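You operate a simulated robot arm through the tools that you are given. There is no shell and no other tool. Be economical: measure what you need, move in short steps, check, and stop when the job is done.

Carry out the task below with a simulated robot arm. There is one attempt and no reset: what you move stays moved.

## Task
Write the card's lot into the black peg tray, then press READ.
Fine: set the reader dial; each button once; leave the tray on the reader's plate.

Only the result counts: the job must be done as asked and must still hold three seconds after the hand-in. Knocking over, shifting, dropping, spilling or breaking anything else fails it.

## Robot
A 7-joint arm with a two-finger parallel gripper, fixed in place. Base frame: the origin is at the foot of the arm, x ahead of it, y to its left, z up. Readings come in mm, degrees, newtons and seconds.
With the tool pointing down near the work surface it reaches from about 300 to 700 mm from the base axis. Its first joint turns from -66.0 to 66.0 degrees. Payload 1.57 kg.
The tool frame sits at the grasp point between the pads (the TCP): z along the fingers, y along the line on which they close. The tips reach 30 mm beyond it. The gripper opens to 110 mm. The fingers are 24 mm wide and 12 mm thick; the gripper's body (48 by 112 mm) begins 78 mm behind the TCP.
Orientation is that of the tool frame in the base frame, as [roll, pitch, yaw] about the fixed x, y, z axes, in that order (R = Rz(yaw) Ry(pitch) Rx(roll)). With the fingers straight down and closing along the base's y, the tool's x points along the base's -x, its y along +y and its z along -z.

## Interface
- The arm moves only by the tool servo_tool. Its arguments are lists of equal length, an entry for each row: "turn": the turn, a rotation vector about the tool's x, y, z in units of 120 degrees (1.0 is 120 degrees), a list of three; "xyz": the shift along the tool's x, y, z in units of 500 mm (1.0 is 500 mm), a list of three; "claw": the closure in counts, from 0 (fully open) to 255 (shut). In form: {"turn": [[ax, ay, az], ...], "xyz": [[x, y, z], ...], "claw": [claw, ...]}. A call has 1 to 8 rows; each row is the pose to reach, as a shift and turn from the pose commanded when the call began, along the tool's axes at that moment. A call with a number of a shift or a turn outside -1 to 1 is refused whole. Each row takes 0.2 s and may step no farther than 50 mm and 8.6 degrees from the row before; otherwise, or with a gripper value out of range, the whole call is refused. Where a pose cannot be reached the arm comes as near as it can. A force on the tool above 40 N (or 10 N above the force at the start of the call, whichever is more), or a blocked arm, ends the call early, and 0.2 s more pass. The fingers move at their own pace (about 108 mm/s each) and stop on an object; they squeeze with about 22 N. The grip force told is the motor's: it shows also when the fingers shut on nothing. Time passes only in rows, and 0.2 s behind the last, so rows that repeat a pose let the fingers close. The reply holds the time, the measured pose of the TCP, the force on the tool along the base axes, the opening and the grip force, in the units named above and with some noise, with the torque about the TCP (base axes, N m) and any sound that the robot's microphone picked up.
- Cameras (640 x 400 px; columns grow to the right, rows downward): "scene" is fixed at [159.1, -401.9, 1402.6]; the picture's right is [0.69, -0.72, 0.00], its down [-0.44, -0.41, -0.80] and it looks along [0.58, 0.55, -0.60] (base axes); focal length 351 px, centre (320, 200). "wrist" rides on the gripper at [70, 16, -141] in the tool frame; the picture's right is [-0.23, 0.97, 0.00], its down [-0.86, -0.20, -0.48] and it looks along [-0.47, -0.11, 0.88] (tool axes); focal length 222 px, centre (320, 200). There is no depth. A picture from a camera that has moved, and an enlarged one, comes with that camera's place and axes in the base frame and with its lens. The place of the scene camera against the robot may be out by one fixed shift of up to 18 mm in any direction.
- get_image(camera): a new picture of that camera. The clock stands still meanwhile.
- inspect(camera, box): a new picture of the part [left, top, right, bottom] of that camera's present view, enlarged. The clock stands still meanwhile.
- sign_off(): hands the job in; it is judged then, once.

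Work in short steps. Places have to be worked out from the pictures, the camera data and where the tool is seen: move nearer, look again, correct. Check each grasp and each placing, and mend what went wrong. You have 120 turns and 84 pictures in all, those below and enlarged ones among them. Open the gripper and draw the arm clear of the work before you hand the job in, unless the task says otherwise; then end with one line.

The tools are called after "Emit:" as a command line: name --argument value ..., lists and objects as JSON in quotes. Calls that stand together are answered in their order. servo_tool: Moves the arm, as the interface text tells. Its arguments: {"type":"object","properties":{"turn":{"type":"array"},"xyz":{"type":"array"},"claw":{"type":"array"}},"required":["turn","xyz","claw"]} The other tools are called the same way: get_image (camera) takes a picture; inspect (camera, box) takes an enlarged picture of a part of a camera's view; sign_off () hands the job in.

At the start:

```text
time: 0.0
tcp_pos: [341.8, -132.1, 1171.0]
tcp_rot: [180.0, 0.0, 180.0]
ft_force: [-0.2, 0.1, 1.3]
torque: [0.01, -0.03, 0.0]
gripper_width: 109.8
grip_force: 0.0
```

scene: 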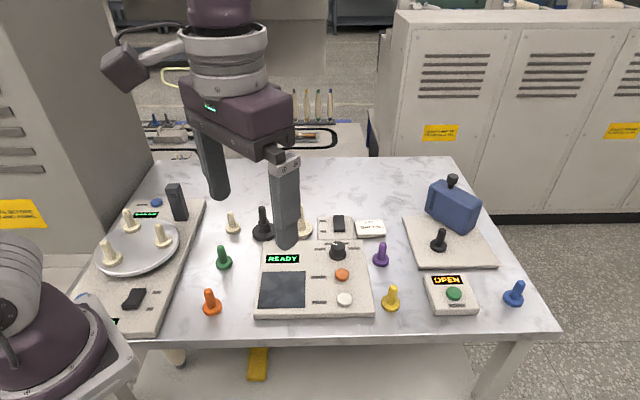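
wrist: 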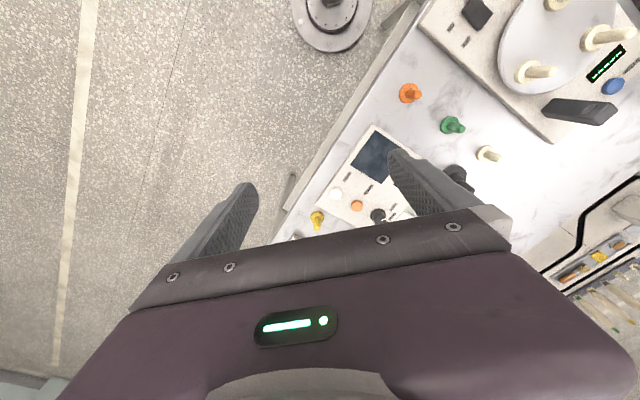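

The overview shows a reader with a dial and two buttons, a card, a turntable, a press and several pegs. I'll enlarge the parts to read the labels.

Emit:
inspect --camera "scene" --box '[240, 200, 400, 320]'

Emit:
inspect --camera "scene" --box '[70, 170, 230, 340]'

Emit:
inspect --camera "scene" --box '[380, 160, 540, 320]'

Emit:
inspect --camera "scene" --box '[310, 205, 400, 265]'

```text
3.33 times, centred on (320, 260) of scene
camera zoom: at [159.1, -401.9, 1402.6], right [0.69, -0.72, 0.0], down [-0.44, -0.41, -0.8], along [0.58, 0.55, -0.6], focal length 1169 px, centre (320, 0)
```

zoom: 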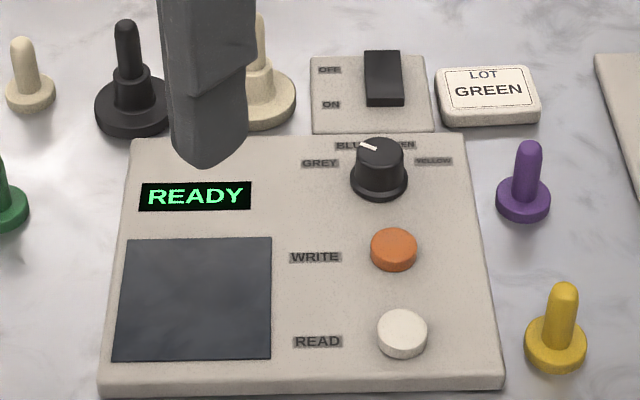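

```text
2.35 times, centred on (150, 255) of scene
camera zoom: at [159.1, -401.9, 1402.6], right [0.69, -0.72, 0.0], down [-0.44, -0.41, -0.8], along [0.58, 0.55, -0.6], focal length 825 px, centre (720, 71)
```

zoom: 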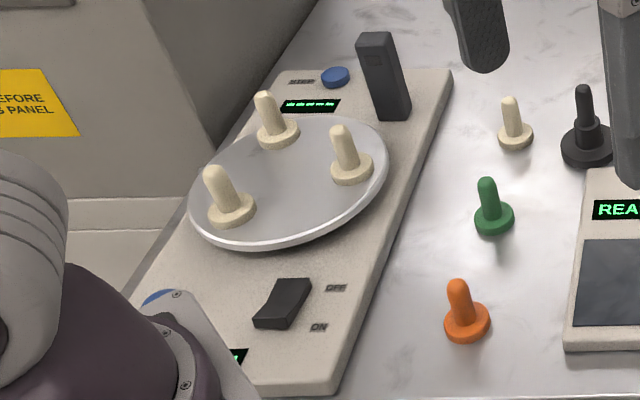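

```text
2.50 times, centred on (460, 240) of scene
camera zoom: at [159.1, -401.9, 1402.6], right [0.69, -0.72, 0.0], down [-0.44, -0.41, -0.8], along [0.58, 0.55, -0.6], focal length 877 px, centre (-30, 100)
```

zoom: 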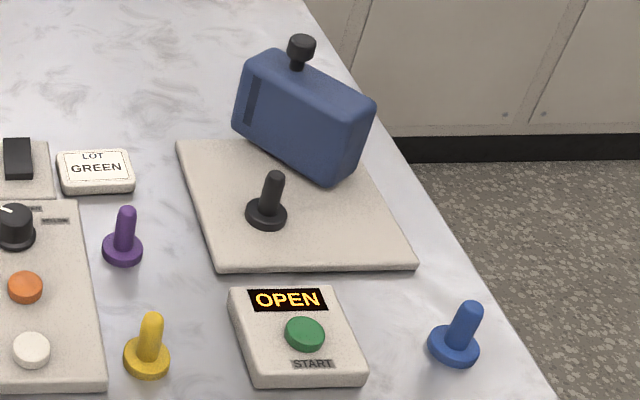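

```text
6.67 times, centred on (355, 235) of scene
camera zoom: at [159.1, -401.9, 1402.6], right [0.69, -0.72, 0.0], down [-0.44, -0.41, -0.8], along [0.58, 0.55, -0.6], focal length 2338 px, centre (87, -33)
```

zoom: 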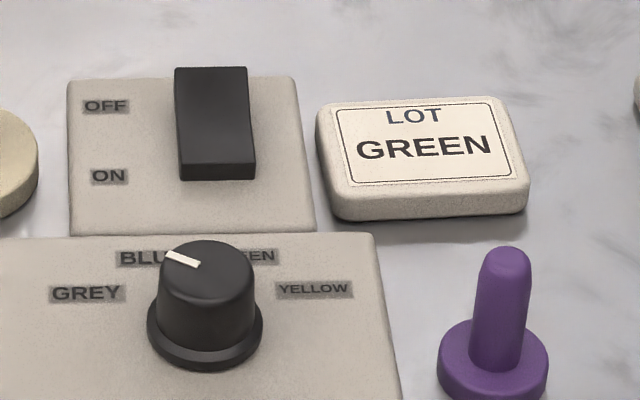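

The card says GREEN and the dial points at BLUE. I make the dial top about (590, -47, 846), so the table is near z 800. I'll move the wrist camera over the reader for a closer look.

Emit:
servo_tool --turn '[[0, 0, 0], [0, 0, 0], [0, 0, 0], [0, 0, 0], [0, 0, 0]]' --xyz '[[-0.023, 0.061, 0.048], [-0.046, 0.122, 0.097], [-0.07, 0.182, 0.145], [-0.093, 0.243, 0.194], [-0.116, 0.304, 0.242]]' --claw '[0, 0, 0, 0, 0]'

Emit:
get_image --camera "wrist"

Emit:
get_image --camera "scene"

```text
time: 1.2
tcp_pos: [400.3, 21.5, 1051.1]
tcp_rot: [-179.9, 0.0, 179.9]
ft_force: [-0.1, 1.1, 0.0]
torque: [0.02, -0.02, -0.02]
gripper_width: 110.1
grip_force: 0.0
```

```text
77 pictures are left
camera wrist: at [331.2, 36.7, 1192.4], right [0.23, 0.97, 0.0], down [0.85, -0.2, 0.48], along [0.47, -0.11, -0.88], focal length 222 px, centre (320, 200)
```

wrist: 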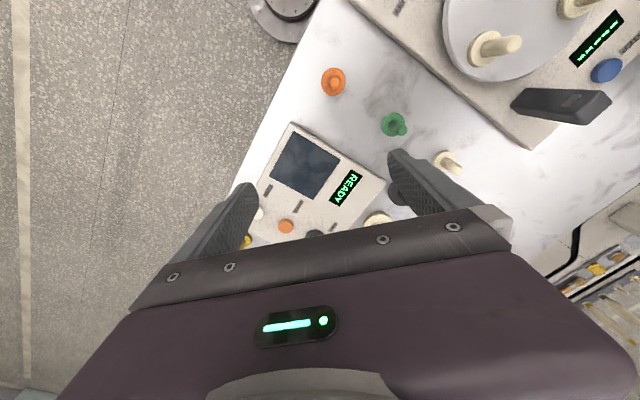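

```text
76 pictures are left
```

scene: 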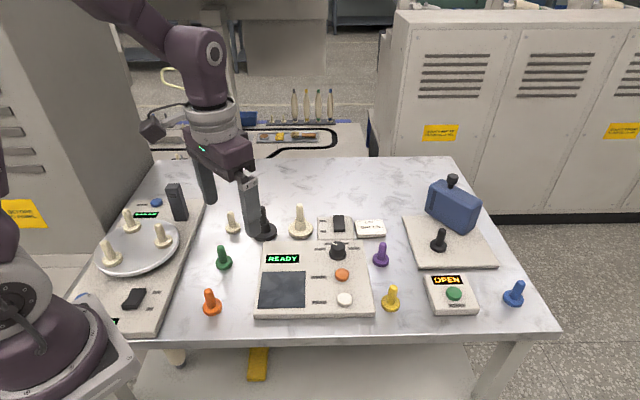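

Both views are now clear of the centre. I'll enlarge the black tray and the reader.

Emit:
inspect --camera "scene" --box '[210, 195, 322, 265]'

Emit:
inspect --camera "scene" --box '[405, 215, 485, 265]'

```text
5.71 times, centred on (266, 230) of scene
camera zoom: at [159.1, -401.9, 1402.6], right [0.69, -0.72, 0.0], down [-0.44, -0.41, -0.8], along [0.58, 0.55, -0.6], focal length 2004 px, centre (629, 29)
```

zoom: 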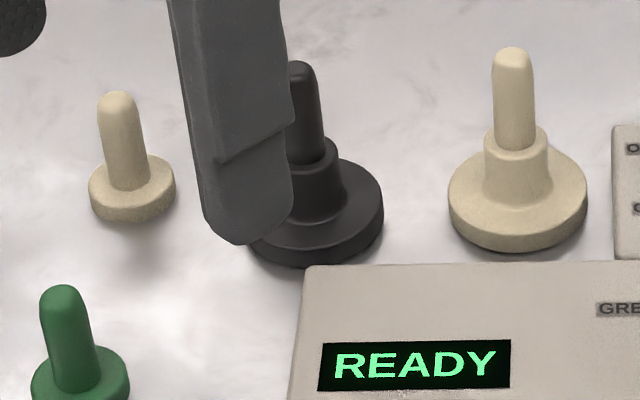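

```text
8.00 times, centred on (445, 240) of scene
camera zoom: at [159.1, -401.9, 1402.6], right [0.69, -0.72, 0.0], down [-0.44, -0.41, -0.8], along [0.58, 0.55, -0.6], focal length 2806 px, centre (-680, -120)
```

zoom: 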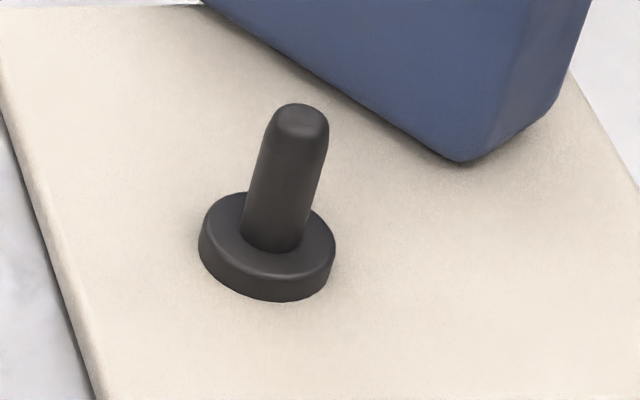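

The stepped black object left of the reader is the black tray. The black one on the press is a plain peg. I'll yaw the gripper to line up with the table edges and look from above the reader.

Emit:
servo_tool --turn '[[0, 0, -0.0611], [0, 0, -0.1222], [0, 0, -0.1833], [0, 0, -0.2444], [0, 0, -0.3055], [0, 0, -0.3667]]' --xyz '[[-0.033, -0.02, 0.017], [-0.067, -0.041, 0.034], [-0.1, -0.061, 0.051], [-0.133, -0.081, 0.068], [-0.167, -0.102, 0.085], [-0.2, -0.122, 0.102]]' --claw '[0, 0, 0, 0, 0, 0]'

Emit:
get_image --camera "wrist"

```text
time: 2.6
tcp_pos: [499.7, -39.8, 998.8]
tcp_rot: [-180.0, 0.0, -135.9]
ft_force: [0.4, -0.2, 0.9]
torque: [-0.03, -0.01, -0.01]
gripper_width: 109.9
grip_force: 0.1
```

```text
73 pictures are left
camera wrist: at [438.6, -77.8, 1139.8], right [-0.52, 0.86, 0.0], down [0.75, 0.45, 0.48], along [0.41, 0.25, -0.88], focal length 222 px, centre (320, 200)
```

wrist: 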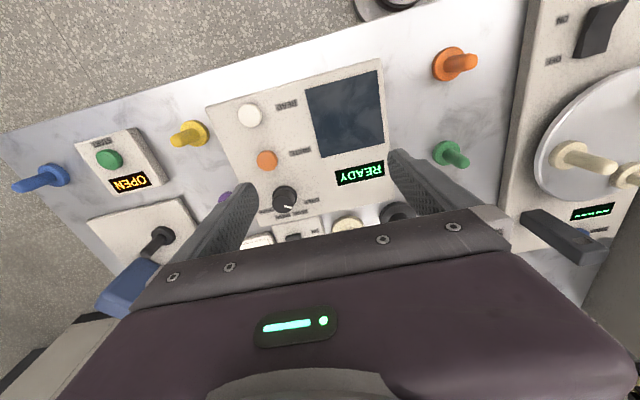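

I have a good view of the reader. I'll enlarge it for exact pixels.

Emit:
inspect --camera "wrist" --box '[200, 50, 440, 250]'

```text
2.00 times, centred on (320, 150) of wrist
camera zoom: at [438.6, -77.8, 1139.8], right [-0.52, 0.86, 0.0], down [0.75, 0.45, 0.48], along [0.41, 0.25, -0.88], focal length 444 px, centre (320, 300)
```

zoom: 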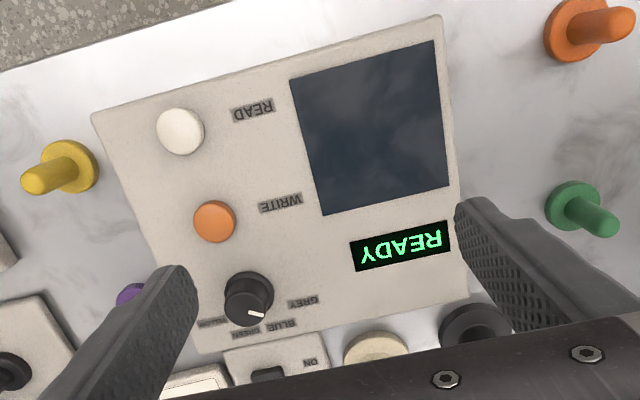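

From this view I put the tray near (546, 147). I'll move above it at z 930 to measure it.

Emit:
servo_tool --turn '[[0, 0, 0], [0, 0, 0], [0, 0, 0], [0, 0, 0], [0, 0, 0]]' --xyz '[[-0.065, 0.041, 0.028], [-0.13, 0.082, 0.055], [-0.196, 0.122, 0.083], [-0.261, 0.163, 0.11], [-0.326, 0.204, 0.138]]' --claw '[0, 0, 0, 0, 0]'

Emit:
get_image --camera "wrist"

Emit:
get_image --camera "scene"

```text
time: 3.8
tcp_pos: [547.9, 148.9, 928.1]
tcp_rot: [180.0, 0.1, -136.0]
ft_force: [-0.2, -0.1, 1.1]
torque: [0.0, -0.04, -0.03]
gripper_width: 110.0
grip_force: 0.1
```

```text
71 pictures are left
camera wrist: at [487.3, 110.5, 1070.3], right [-0.51, 0.86, 0.0], down [0.75, 0.45, 0.48], along [0.41, 0.24, -0.88], focal length 222 px, centre (320, 200)
```

wrist: 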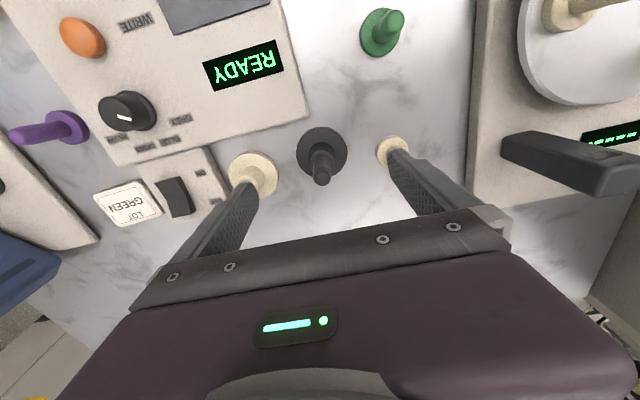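

```text
70 pictures are left
```

scene: 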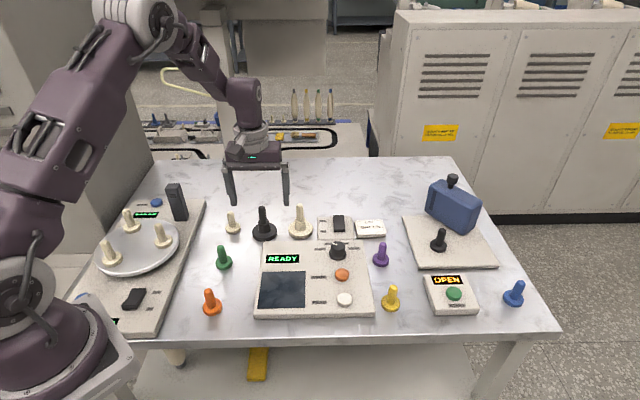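

I'll enlarge the tray, and the dial side, to triangulate against the previous view.

Emit:
inspect --camera "wrist" --box '[240, 100, 400, 200]'

Emit:
inspect --camera "wrist" --box '[60, 20, 300, 170]'

Emit:
inspect --camera "scene" --box '[216, 190, 344, 270]'

```text
4.00 times, centred on (320, 150) of wrist
camera zoom: at [487.3, 110.5, 1070.3], right [-0.51, 0.86, 0.0], down [0.75, 0.45, 0.48], along [0.41, 0.24, -0.88], focal length 888 px, centre (320, 400)
```

zoom: 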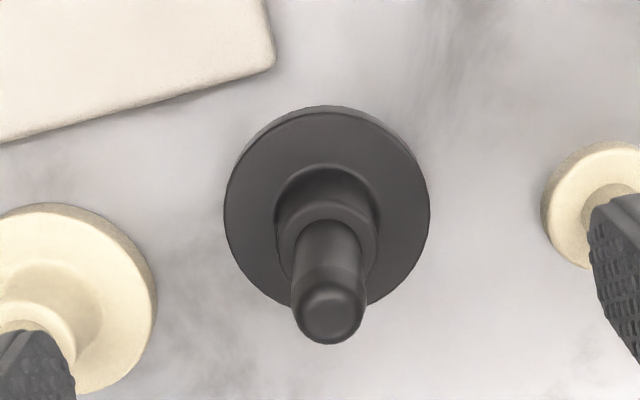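

```text
2.67 times, centred on (180, 95) of wrist
camera zoom: at [487.3, 110.5, 1070.3], right [-0.51, 0.86, 0.0], down [0.75, 0.45, 0.48], along [0.41, 0.24, -0.88], focal length 592 px, centre (693, 480)
```

zoom: 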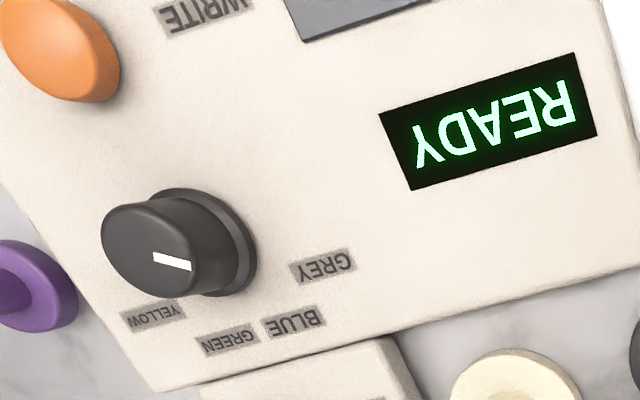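

```text
5.00 times, centred on (280, 230) of scene
camera zoom: at [159.1, -401.9, 1402.6], right [0.69, -0.72, 0.0], down [-0.44, -0.41, -0.8], along [0.58, 0.55, -0.6], focal length 1754 px, centre (520, 50)
```

zoom: 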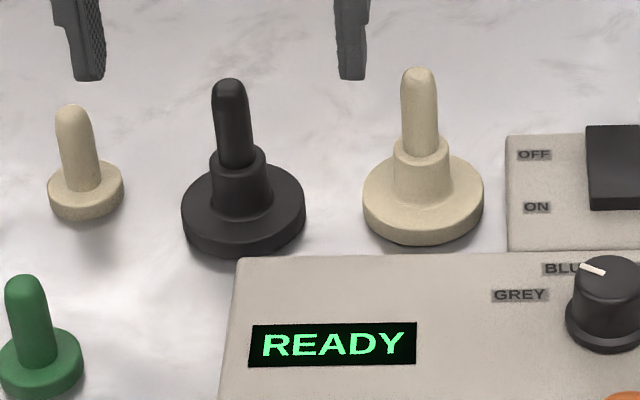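

The reader top is at about z 818 and the table at about 800. The tray axis is near (552, 151.5), with the disc top at about 812, the collar top at 839 and the peg top at 887. I'll half close the fingers, then go down to grip the collar at TCP z 847.

Emit:
servo_tool --turn '[[0, 0, 0], [0, 0, 0], [0, 0, 0], [0, 0, 0], [0, 0, 0]]' --xyz '[[-0.01, 0, 0], [-0.01, 0, 0], [-0.01, 0, 0.07], [-0.01, 0, 0.12], [-0.01, 0, 0.162]]' --claw '[127, 127, 127, 127, 127]'

Emit:
get_image --camera "wrist"

Emit:
inspect --camera "scene" --box '[200, 170, 328, 250]'

```text
time: 5.0
tcp_pos: [551.7, 149.9, 849.4]
tcp_rot: [-180.0, 0.0, -136.0]
ft_force: [0.0, -0.4, 0.3]
torque: [0.0, 0.0, 0.03]
gripper_width: 55.0
grip_force: 0.1
```

```text
66 pictures are left
camera wrist: at [489.7, 111.3, 991.1], right [-0.51, 0.86, 0.0], down [0.75, 0.45, 0.48], along [0.41, 0.25, -0.88], focal length 222 px, centre (320, 200)
```

wrist: 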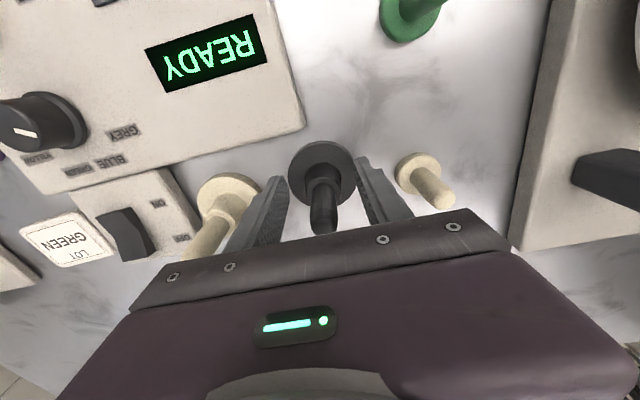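

```text
5.00 times, centred on (264, 210) of scene
camera zoom: at [159.1, -401.9, 1402.6], right [0.69, -0.72, 0.0], down [-0.44, -0.41, -0.8], along [0.58, 0.55, -0.6], focal length 1754 px, centre (600, 150)
```

zoom: 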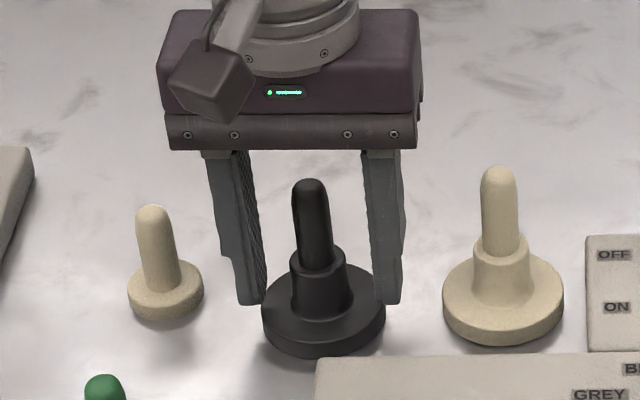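

Disc centre and TCP agree to within about 1 mm. I'll close on the collar and then lift 60 mm.

Emit:
servo_tool --turn '[[0, 0, 0], [0, 0, 0], [0, 0, 0], [0, 0, 0]]' --xyz '[[0, 0, 0.004], [0, 0, 0.004], [0, 0, 0.004], [0, 0, 0.004]]' --claw '[255, 255, 255, 255]'

Emit:
servo_tool --turn '[[0, 0, 0], [0, 0, 0], [0, 0, 0]]' --xyz '[[0, 0, -0.02], [0, 0, -0.06], [0, 0, -0.12]]' --claw '[255, 255, 255]'

Emit:
get_image --camera "wrist"

Emit:
get_image --camera "scene"

```text
time: 6.0
tcp_pos: [551.1, 149.7, 846.2]
tcp_rot: [179.9, 0.1, -136.0]
ft_force: [0.9, 2.1, 7.6]
torque: [0.11, -0.09, 0.08]
gripper_width: 26.6
grip_force: 22.0
```

```text
time: 6.8
tcp_pos: [550.1, 150.8, 907.3]
tcp_rot: [180.0, 0.0, -136.0]
ft_force: [-0.2, -0.2, -0.9]
torque: [0.02, -0.02, -0.03]
gripper_width: 26.5
grip_force: 21.8
```

```text
64 pictures are left
camera wrist: at [488.9, 112.0, 1049.0], right [-0.51, 0.86, 0.0], down [0.75, 0.45, 0.48], along [0.41, 0.25, -0.88], focal length 222 px, centre (320, 200)
```

wrist: 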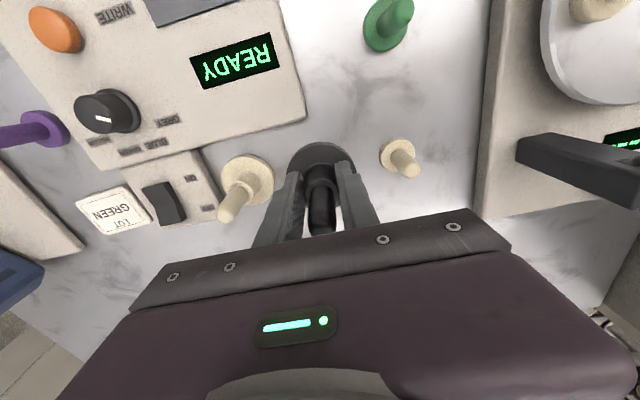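

```text
63 pictures are left
```

scene: 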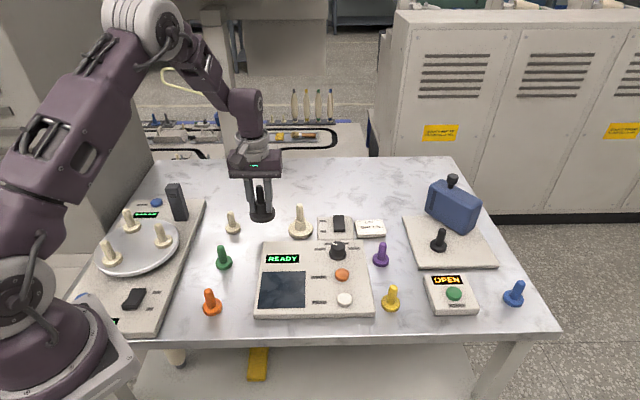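

The tray is lifted and held at 26.5 mm. The plate centre comes out at about (460, -22), with a side near 94 mm. I'll carry the tray there at this height.

Emit:
servo_tool --turn '[[0, 0, 0], [0, 0, 0], [0, 0, 0], [0, 0, 0], [0, 0, 0], [0, 0, 0]]' --xyz '[[0.06, -0.02, 0], [0.13, -0.042, 0], [0.2, -0.065, 0], [0.27, -0.09, 0], [0.33, -0.11, 0], [0.371, -0.122, 0]]' --claw '[255, 255, 255, 255, 255, 255]'

Emit:
get_image --camera "wrist"

Emit:
inspect --camera "scene" --box '[208, 200, 368, 320]'

```text
time: 8.2
tcp_pos: [459.6, -22.3, 907.4]
tcp_rot: [-179.9, 0.0, -136.0]
ft_force: [0.0, 0.3, -0.4]
torque: [-0.02, -0.02, 0.0]
gripper_width: 26.5
grip_force: 21.8
```

```text
62 pictures are left
camera wrist: at [398.1, -60.5, 1048.5], right [-0.51, 0.86, 0.0], down [0.75, 0.45, 0.48], along [0.41, 0.25, -0.88], focal length 222 px, centre (320, 200)
```

wrist: 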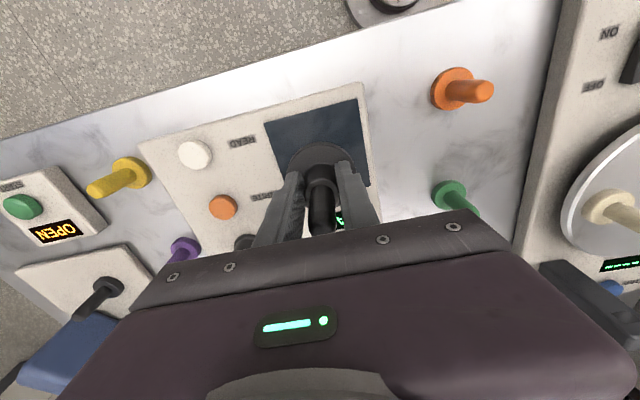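

```text
3.33 times, centred on (288, 260) of scene
camera zoom: at [159.1, -401.9, 1402.6], right [0.69, -0.72, 0.0], down [-0.44, -0.41, -0.8], along [0.58, 0.55, -0.6], focal length 1169 px, centre (427, 0)
```

zoom: 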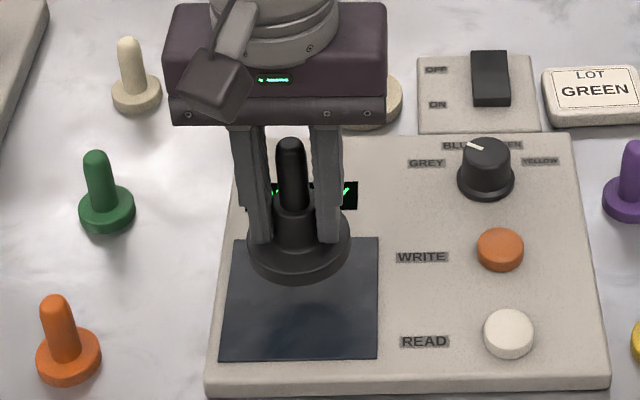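

Lateral alignment looks right. I'll lower in small steps and watch the force for contact at about TCP 865.

Emit:
servo_tool --turn '[[0, 0, 0], [0, 0, 0], [0, 0, 0], [0, 0, 0]]' --xyz '[[0, 0, 0.03], [0, 0, 0.06], [0, 0, 0.074], [0, 0, 0.078]]' --claw '[255, 255, 255, 255]'

Emit:
servo_tool --turn '[[0, 0, 0], [0, 0, 0], [0, 0, 0], [0, 0, 0]]' --xyz '[[0, 0, 0.002], [0, 0, 0.004], [0, 0, 0.006], [0, 0, 0.006]]' --claw '[255, 255, 255, 255]'

Emit:
inspect --camera "scene" --box '[208, 200, 368, 320]'

```text
time: 9.2
tcp_pos: [459.8, -23.7, 867.7]
tcp_rot: [-180.0, 0.0, -136.0]
ft_force: [-0.5, -0.2, -0.9]
torque: [0.02, 0.02, 0.0]
gripper_width: 26.5
grip_force: 21.8
```

```text
time: 10.2
tcp_pos: [459.8, -22.1, 865.5]
tcp_rot: [-180.0, 0.0, -136.0]
ft_force: [0.5, 2.6, 10.1]
torque: [0.25, -0.02, 0.0]
gripper_width: 26.3
grip_force: 22.3
```

```text
3.33 times, centred on (288, 260) of scene
camera zoom: at [159.0, -401.8, 1402.7], right [0.69, -0.72, 0.0], down [-0.44, -0.41, -0.8], along [0.58, 0.55, -0.6], focal length 1169 px, centre (427, 0)
```

zoom: 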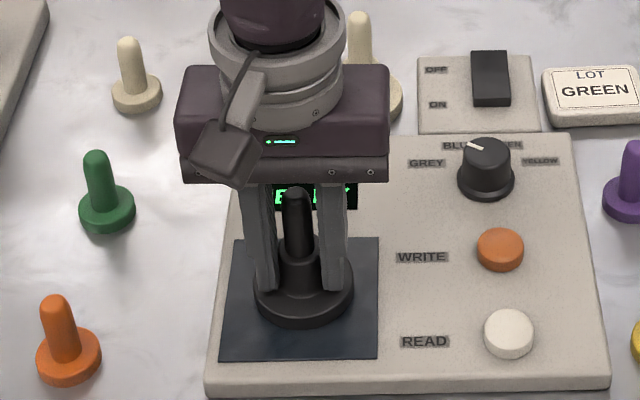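

Contact at 10 N, with the tray centred on the plate. I'll release and rise.

Emit:
servo_tool --turn '[[0, 0, 0], [0, 0, 0], [0, 0, 0], [0, 0, 0], [0, 0, 0], [0, 0, 0]]' --xyz '[[0, 0, 0], [0, 0, 0], [0, 0, -0.05], [0, 0, -0.12], [0, 0, -0.2], [0, 0, -0.26]]' --claw '[127, 127, 127, 127, 127, 127]'

Emit:
get_image --camera "wrist"

Emit:
inspect --camera "scene" --box '[240, 200, 400, 320]'

```text
time: 11.6
tcp_pos: [459.4, -23.3, 994.8]
tcp_rot: [180.0, 0.1, -136.0]
ft_force: [0.8, 0.1, 0.0]
torque: [0.02, 0.01, 0.02]
gripper_width: 55.3
grip_force: 0.0
```

```text
59 pictures are left
camera wrist: at [398.2, -61.1, 1138.0], right [-0.51, 0.86, 0.0], down [0.75, 0.45, 0.48], along [0.41, 0.25, -0.88], focal length 222 px, centre (320, 200)
```

wrist: 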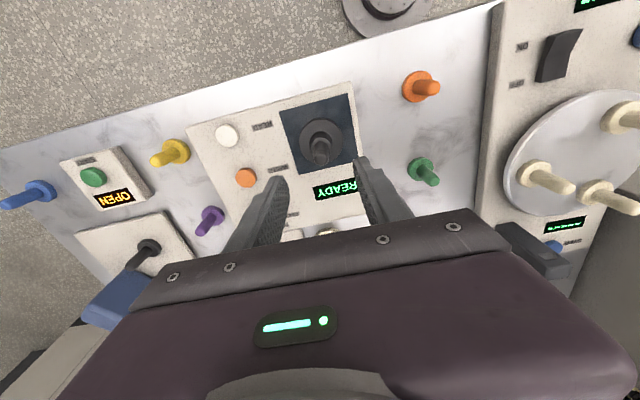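

```text
3.33 times, centred on (320, 260) of scene
camera zoom: at [159.1, -401.9, 1402.6], right [0.69, -0.72, 0.0], down [-0.44, -0.41, -0.8], along [0.58, 0.55, -0.6], focal length 1169 px, centre (320, 0)
```

zoom: 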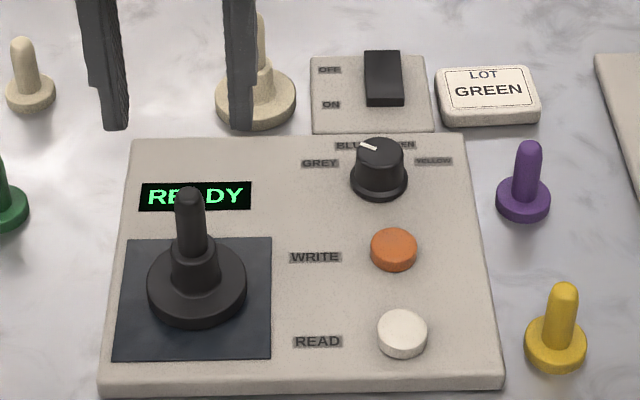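

The tray stands on the plate and READY still shows. The dial axis computes to about (608, -38), so I'll move above it for a straight look.

Emit:
servo_tool --turn '[[0, 0, 0], [0, 0, 0], [0, 0, 0], [0, 0, 0], [0, 0, 0], [0, 0, 0]]' --xyz '[[-0.048, -0.057, 0], [-0.096, -0.114, 0], [-0.144, -0.171, 0], [-0.192, -0.228, 0], [-0.192, -0.228, 0.07], [-0.192, -0.228, 0.13]]' --claw '[127, 127, 127, 127, 127, 127]'

Emit:
inspect --camera "wrist" --box '[240, 80, 400, 200]'

Emit:
get_image --camera "wrist"

```text
time: 13.0
tcp_pos: [605.9, -38.4, 929.8]
tcp_rot: [180.0, 0.0, -136.0]
ft_force: [0.7, -0.1, -0.4]
torque: [0.03, -0.03, 0.0]
gripper_width: 55.1
grip_force: 0.1
```

```text
3.33 times, centred on (320, 140) of wrist
camera zoom: at [545.2, -77.2, 1072.3], right [-0.51, 0.86, 0.0], down [0.75, 0.45, 0.48], along [0.41, 0.25, -0.88], focal length 740 px, centre (320, 400)
```

zoom: 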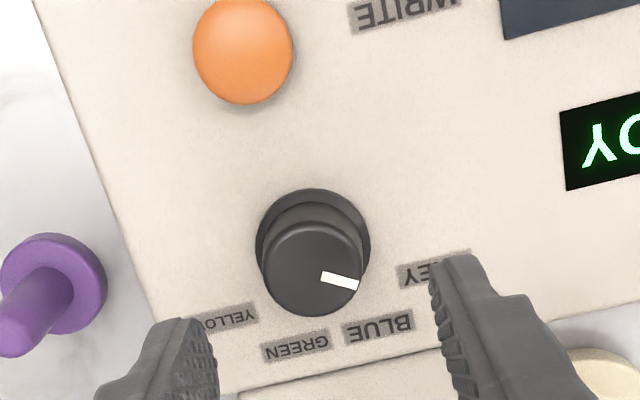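

```text
56 pictures are left
camera wrist: at [545.2, -77.2, 1072.3], right [-0.51, 0.86, 0.0], down [0.75, 0.45, 0.48], along [0.41, 0.25, -0.88], focal length 222 px, centre (320, 200)
```

wrist: 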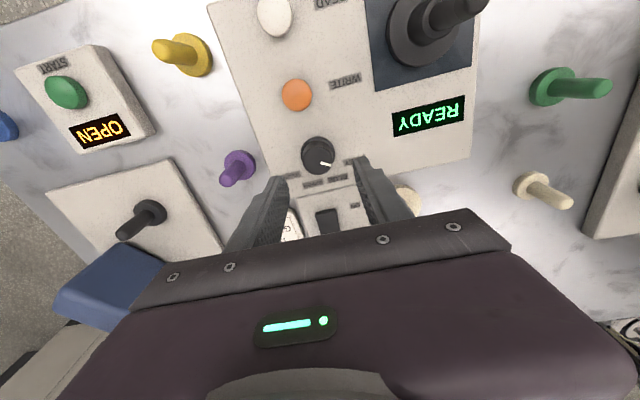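

Dial axis is (610, -41), top near z 854. Its pointer is at about 105°, which is GREY. The labels are at about GREY 106°, BLUE 66°, GREEN 23–25° and YELLOW −16°, so it needs about 80° clockwise. I'll lower over the knob first.

Emit:
servo_tool --turn '[[0, 0, 0], [0, 0, 0], [0, 0, 0]]' --xyz '[[-0.003, -0.0066, 0.05], [-0.003, -0.0066, 0.11], [-0.003, -0.0066, 0.148]]' --claw '[127, 127, 127]'

Emit:
get_image --camera "wrist"

Emit:
inspect --camera "scene" --box '[280, 200, 400, 290]'

```text
time: 13.8
tcp_pos: [610.9, -38.6, 856.7]
tcp_rot: [180.0, -0.1, -136.0]
ft_force: [-0.7, -0.4, 0.1]
torque: [0.02, -0.02, -0.02]
gripper_width: 55.3
grip_force: 0.1
```

```text
55 pictures are left
camera wrist: at [548.9, -77.9, 998.2], right [-0.51, 0.86, 0.0], down [0.75, 0.45, 0.48], along [0.41, 0.25, -0.88], focal length 222 px, centre (320, 200)
```

wrist: 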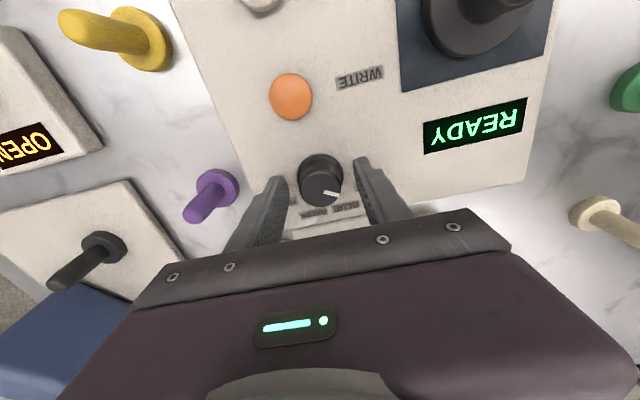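

```text
4.44 times, centred on (340, 245) of scene
camera zoom: at [159.1, -401.9, 1402.6], right [0.69, -0.72, 0.0], down [-0.44, -0.41, -0.8], along [0.58, 0.55, -0.6], focal length 1559 px, centre (231, 0)
```

zoom: 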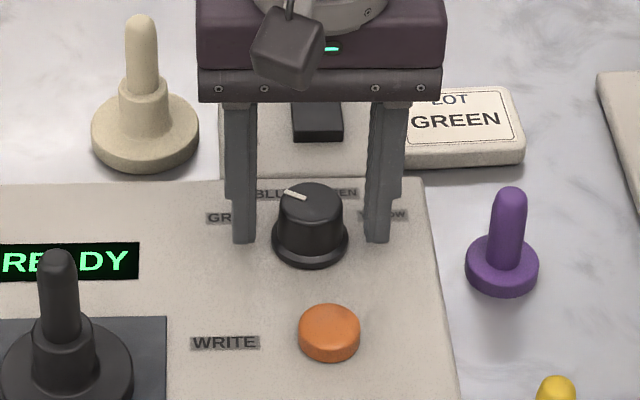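

The knob sits centred between the fingers. I'll close, then turn clockwise 64°, then the remaining 16° after reading.

Emit:
servo_tool --turn '[[0, 0, 0], [0, 0, 0], [0, 0, 0]]' --xyz '[[0, 0, 0], [0, 0, 0], [0, 0, 0]]' --claw '[255, 255, 255]'

Emit:
servo_tool --turn '[[0, 0, 0.0667], [0, 0, 0.1333], [0, 0, 0.2], [0, 0, 0.2667], [0, 0, 0.3333]]' --xyz '[[0, 0, 0], [0, 0, 0], [0, 0, 0], [0, 0, 0], [0, 0, 0]]' --claw '[255, 255, 255, 255, 255]'

Emit:
inspect --camera "scene" --box '[280, 200, 400, 290]'

```text
time: 14.6
tcp_pos: [610.1, -40.7, 856.8]
tcp_rot: [179.9, 0.0, -135.9]
ft_force: [5.9, -1.7, -6.1]
torque: [0.35, 0.07, 0.0]
gripper_width: 33.7
grip_force: 41.2
```

```text
time: 15.8
tcp_pos: [609.6, -40.0, 855.8]
tcp_rot: [180.0, 0.1, -176.2]
ft_force: [-12.2, 8.3, 28.6]
torque: [-0.2, 0.61, 0.03]
gripper_width: 33.6
grip_force: 41.6
```

```text
4.44 times, centred on (340, 245) of scene
camera zoom: at [158.3, -401.7, 1402.8], right [0.69, -0.72, 0.0], down [-0.43, -0.41, -0.8], along [0.58, 0.55, -0.6], focal length 1559 px, centre (231, 0)
```

zoom: 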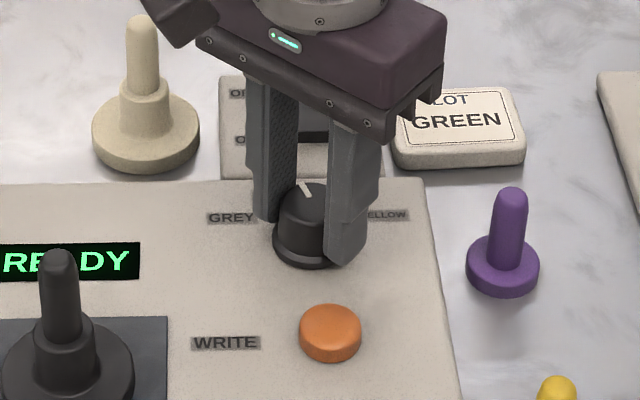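

The pointer followed and is now at about BLUE. The tool feels 28 N upward, so I'll ease up 1 mm and turn the next 40°.

Emit:
servo_tool --turn '[[0, 0, 0.0], [0, 0, 0.0667], [0, 0, 0.1333], [0, 0, 0.2], [0, 0, 0.2667], [0, 0, 0.3333]]' --xyz '[[0, 0, -0.002], [0, 0, -0.002], [0, 0, -0.002], [0, 0, -0.002], [0, 0, -0.002], [0, 0, -0.002]]' --claw '[255, 255, 255, 255, 255, 255]'

Emit:
inspect --camera "scene" --box '[280, 200, 400, 290]'

```text
time: 17.2
tcp_pos: [611.4, -38.2, 855.9]
tcp_rot: [179.9, -0.2, 143.9]
ft_force: [-8.2, 24.3, -5.3]
torque: [0.09, 0.08, 0.04]
gripper_width: 33.8
grip_force: 41.4
```

```text
4.44 times, centred on (340, 245) of scene
camera zoom: at [159.0, -401.3, 1402.8], right [0.69, -0.72, 0.0], down [-0.44, -0.41, -0.8], along [0.58, 0.55, -0.6], focal length 1559 px, centre (231, 0)
```

zoom: 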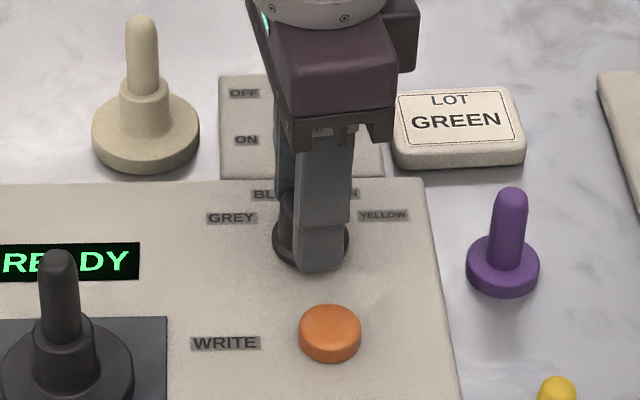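

The turn is done, so I'll release, rise and check the pointer.

Emit:
servo_tool --turn '[[0, 0, 0], [0, 0, 0], [0, 0, 0], [0, 0, 0]]' --xyz '[[0, 0, 0], [0, 0, 0], [0, 0, -0.07], [0, 0, -0.15]]' --claw '[127, 127, 127, 127]'

Emit:
inspect --camera "wrist" --box '[240, 80, 400, 200]'

Emit:
inspect --camera "scene" --box '[240, 200, 400, 320]'

```text
time: 18.2
tcp_pos: [610.8, -41.2, 932.2]
tcp_rot: [179.9, 0.1, 144.1]
ft_force: [0.6, 1.2, 1.2]
torque: [0.01, -0.03, 0.0]
gripper_width: 55.1
grip_force: 0.0
```

```text
3.33 times, centred on (320, 140) of wrist
camera zoom: at [564.2, 12.0, 1073.2], right [0.76, 0.65, 0.0], down [0.57, -0.66, 0.48], along [0.31, -0.36, -0.88], focal length 740 px, centre (320, 400)
```

zoom: 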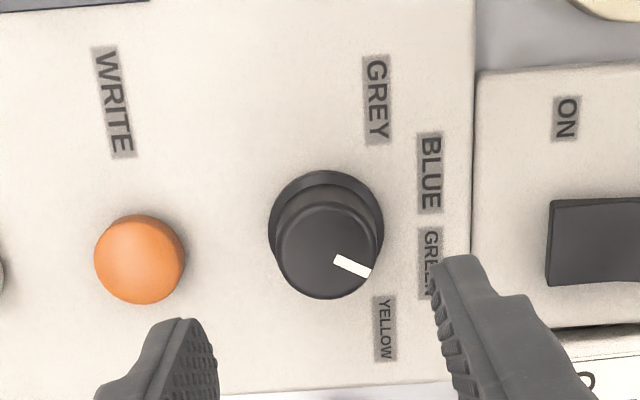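

```text
3.33 times, centred on (320, 260) of scene
camera zoom: at [159.1, -401.9, 1402.6], right [0.69, -0.72, 0.0], down [-0.44, -0.41, -0.8], along [0.58, 0.55, -0.6], focal length 1169 px, centre (320, 0)
```

zoom: 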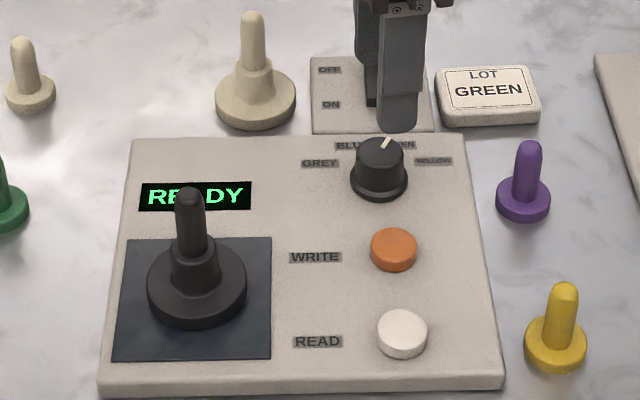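

The pointer now reads about 24°, which is GREEN. Next I'll shut the fingers and go above the WRITE button, near (569, -88).

Emit:
servo_tool --turn '[[0, 0, 0], [0, 0, 0], [0, 0, 0]]' --xyz '[[0.007, -0.062, 0], [0.015, -0.124, 0], [0.015, -0.124, 0.07]]' --claw '[255, 255, 255]'

Emit:
inspect --camera "wrist" --box '[240, 80, 400, 200]'

Emit:
inspect --camera "scene" --box '[280, 220, 400, 310]'

```text
time: 19.0
tcp_pos: [567.7, -85.6, 897.0]
tcp_rot: [-180.0, 0.0, 144.0]
ft_force: [0.5, -0.3, -0.7]
torque: [-0.03, 0.01, -0.03]
gripper_width: 0.1
grip_force: 20.9
```

```text
3.33 times, centred on (320, 140) of wrist
camera zoom: at [521.1, -32.8, 1038.2], right [0.76, 0.65, 0.0], down [0.57, -0.66, 0.48], along [0.31, -0.36, -0.88], focal length 740 px, centre (320, 400)
```

zoom: 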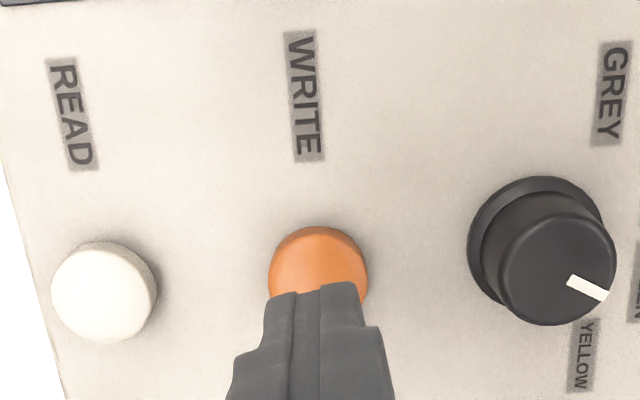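

```text
4.44 times, centred on (340, 265) of scene
camera zoom: at [159.1, -401.9, 1402.6], right [0.69, -0.72, 0.0], down [-0.44, -0.41, -0.8], along [0.58, 0.55, -0.6], focal length 1559 px, centre (231, -89)
```

zoom: 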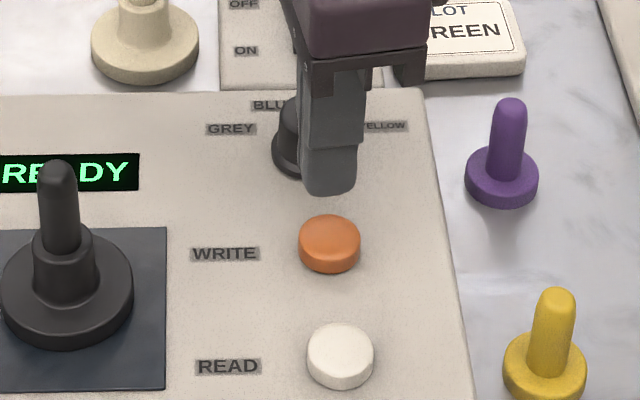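

WRITE is within 2 mm of the tip axis. I'll lower the closed tips slowly onto it.

Emit:
servo_tool --turn '[[0, 0, 0], [0, 0, 0], [0, 0, 0], [0, 0, 0], [0, 0, 0]]' --xyz '[[0.002, 0, 0.04], [0.002, 0, 0.068], [0.002, 0, 0.072], [0.002, 0, 0.076], [0.002, 0, 0.08]]' --claw '[255, 255, 255, 255, 255]'

Emit:
inspect --camera "scene" --box '[240, 220, 400, 320]'

```text
time: 20.2
tcp_pos: [566.5, -85.3, 856.6]
tcp_rot: [-180.0, 0.1, 144.0]
ft_force: [-1.1, -0.9, 5.7]
torque: [-0.02, 0.02, 0.01]
gripper_width: 0.0
grip_force: 20.9
heard: click
```

```text
4.00 times, centred on (320, 270) of scene
camera zoom: at [159.0, -401.9, 1402.6], right [0.69, -0.72, 0.0], down [-0.44, -0.41, -0.8], along [0.58, 0.55, -0.6], focal length 1403 px, centre (320, -80)
```

zoom: 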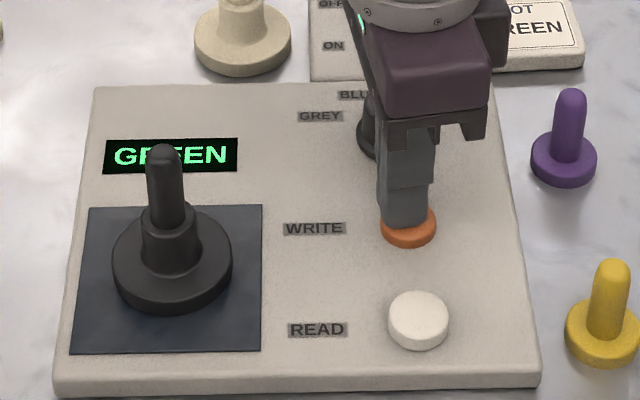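

The click was heard and the display shows GREEN. I'll rise and move over READ at (522, -133).

Emit:
servo_tool --turn '[[0, 0, 0], [0, 0, 0], [0, 0, 0], [0, 0, 0]]' --xyz '[[0, 0, -0.02], [0, 0, -0.08], [0.009, -0.065, -0.08], [0.018, -0.129, -0.08]]' --claw '[255, 255, 255, 255]'

Emit:
inspect --camera "wrist" --box '[240, 80, 400, 200]'

Emit:
inspect --camera "scene" --box '[240, 220, 400, 320]'

```text
time: 21.2
tcp_pos: [522.9, -131.2, 896.9]
tcp_rot: [180.0, 0.0, 144.0]
ft_force: [1.1, 0.1, 0.7]
torque: [0.05, -0.02, -0.03]
gripper_width: 0.0
grip_force: 21.6
```

```text
3.33 times, centred on (320, 140) of wrist
camera zoom: at [475.4, -78.9, 1039.5], right [0.76, 0.65, 0.0], down [0.57, -0.66, 0.48], along [0.31, -0.36, -0.88], focal length 740 px, centre (320, 400)
```

zoom: 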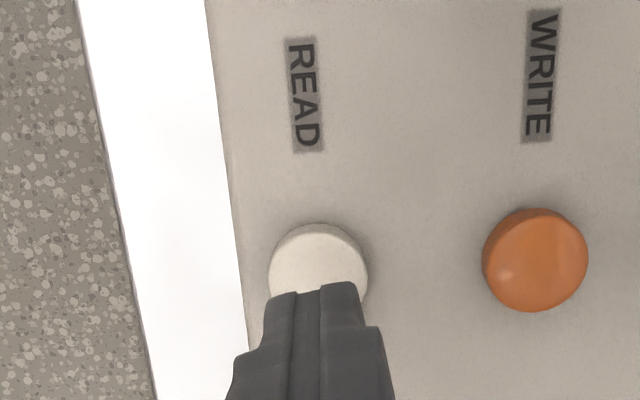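

```text
4.00 times, centred on (320, 270) of scene
camera zoom: at [159.2, -401.9, 1402.6], right [0.69, -0.72, 0.0], down [-0.44, -0.41, -0.8], along [0.58, 0.55, -0.6], focal length 1403 px, centre (320, -80)
```

zoom: 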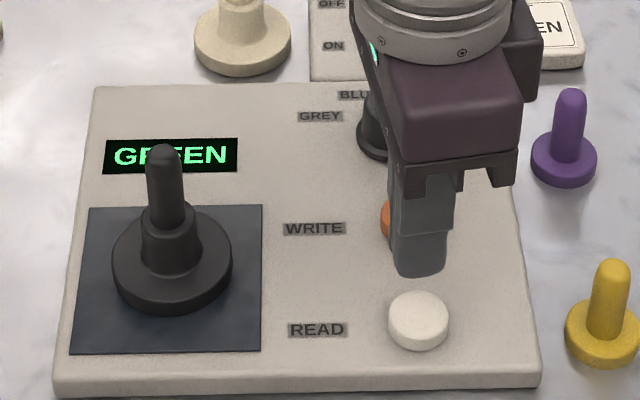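

The tips are centred over READ just as they were over WRITE. I'll press with the same profile.

Emit:
servo_tool --turn '[[0, 0, 0], [0, 0, 0], [0, 0, 0], [0, 0, 0], [0, 0, 0]]' --xyz '[[0, 0, 0.04], [0, 0, 0.068], [0, 0, 0.072], [0, 0, 0.076], [0, 0, 0.08]]' --claw '[255, 255, 255, 255, 255]'

Emit:
inspect --camera "scene" --box '[240, 220, 400, 320]'

```text
time: 22.4
tcp_pos: [521.9, -132.3, 856.2]
tcp_rot: [-179.9, 0.0, 143.9]
ft_force: [-0.5, 1.7, 4.9]
torque: [0.04, 0.02, 0.01]
gripper_width: 0.2
grip_force: 20.9
heard: click
```

```text
4.00 times, centred on (320, 270) of scene
camera zoom: at [159.0, -401.8, 1402.6], right [0.69, -0.72, 0.0], down [-0.44, -0.41, -0.8], along [0.58, 0.55, -0.6], focal length 1403 px, centre (320, -80)
```

zoom: 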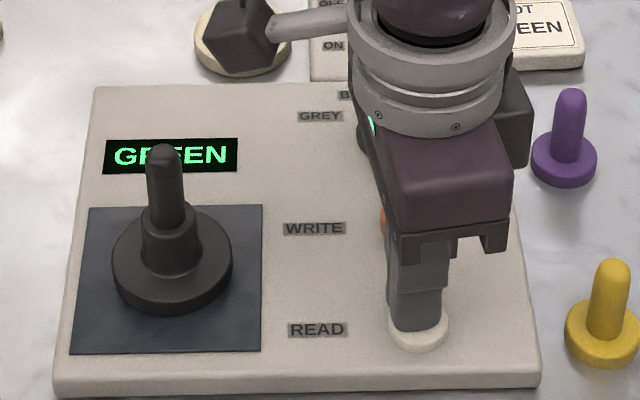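

READ clicked and the display reads GREEN. I'll rise well clear and open the gripper.

Emit:
servo_tool --turn '[[0, 0, 0], [0, 0, 0], [0, 0, 0], [0, 0, 0], [0, 0, 0], [0, 0, 0], [0, 0, 0]]' --xyz '[[0, 0, -0.02], [0, 0, -0.1], [0, 0, -0.19], [0, 0, -0.28], [0, 0, -0.37], [0, 0, -0.4], [0, 0, -0.4]]' --claw '[255, 255, 255, 255, 0, 0, 0]'

Emit:
get_image --camera "scene"

Emit:
inspect --camera "scene" --box '[240, 220, 400, 320]'

```text
time: 24.0
tcp_pos: [522.8, -133.0, 1057.0]
tcp_rot: [179.9, 0.1, 144.0]
ft_force: [0.8, 0.0, 0.3]
torque: [0.01, 0.0, -0.01]
gripper_width: 109.9
grip_force: 0.1
```

```text
43 pictures are left
```

scene: 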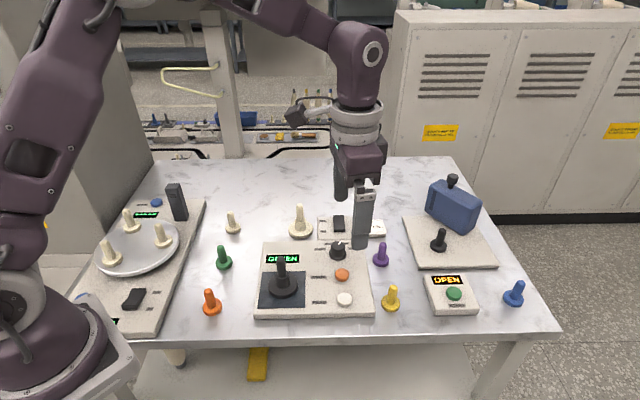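

```text
4.00 times, centred on (320, 270) of scene
camera zoom: at [159.1, -401.9, 1402.6], right [0.69, -0.72, 0.0], down [-0.44, -0.41, -0.8], along [0.58, 0.55, -0.6], focal length 1403 px, centre (320, -80)
```

zoom: 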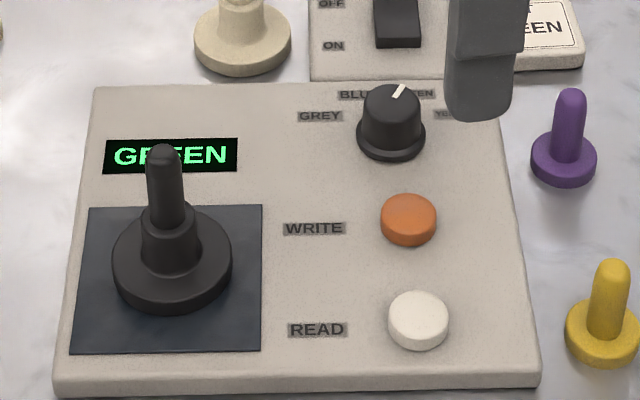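

The tray is on the plate, the dial points at GREEN, the display reads GREEN and the arm is clear with the gripper open. I'm handing in.

Emit:
sign_off

```text
The job is handed in.
```

The black tray is on the reader's plate with lot GREEN written to it. I pressed WRITE and READ once each, and the display read GREEN after READ.
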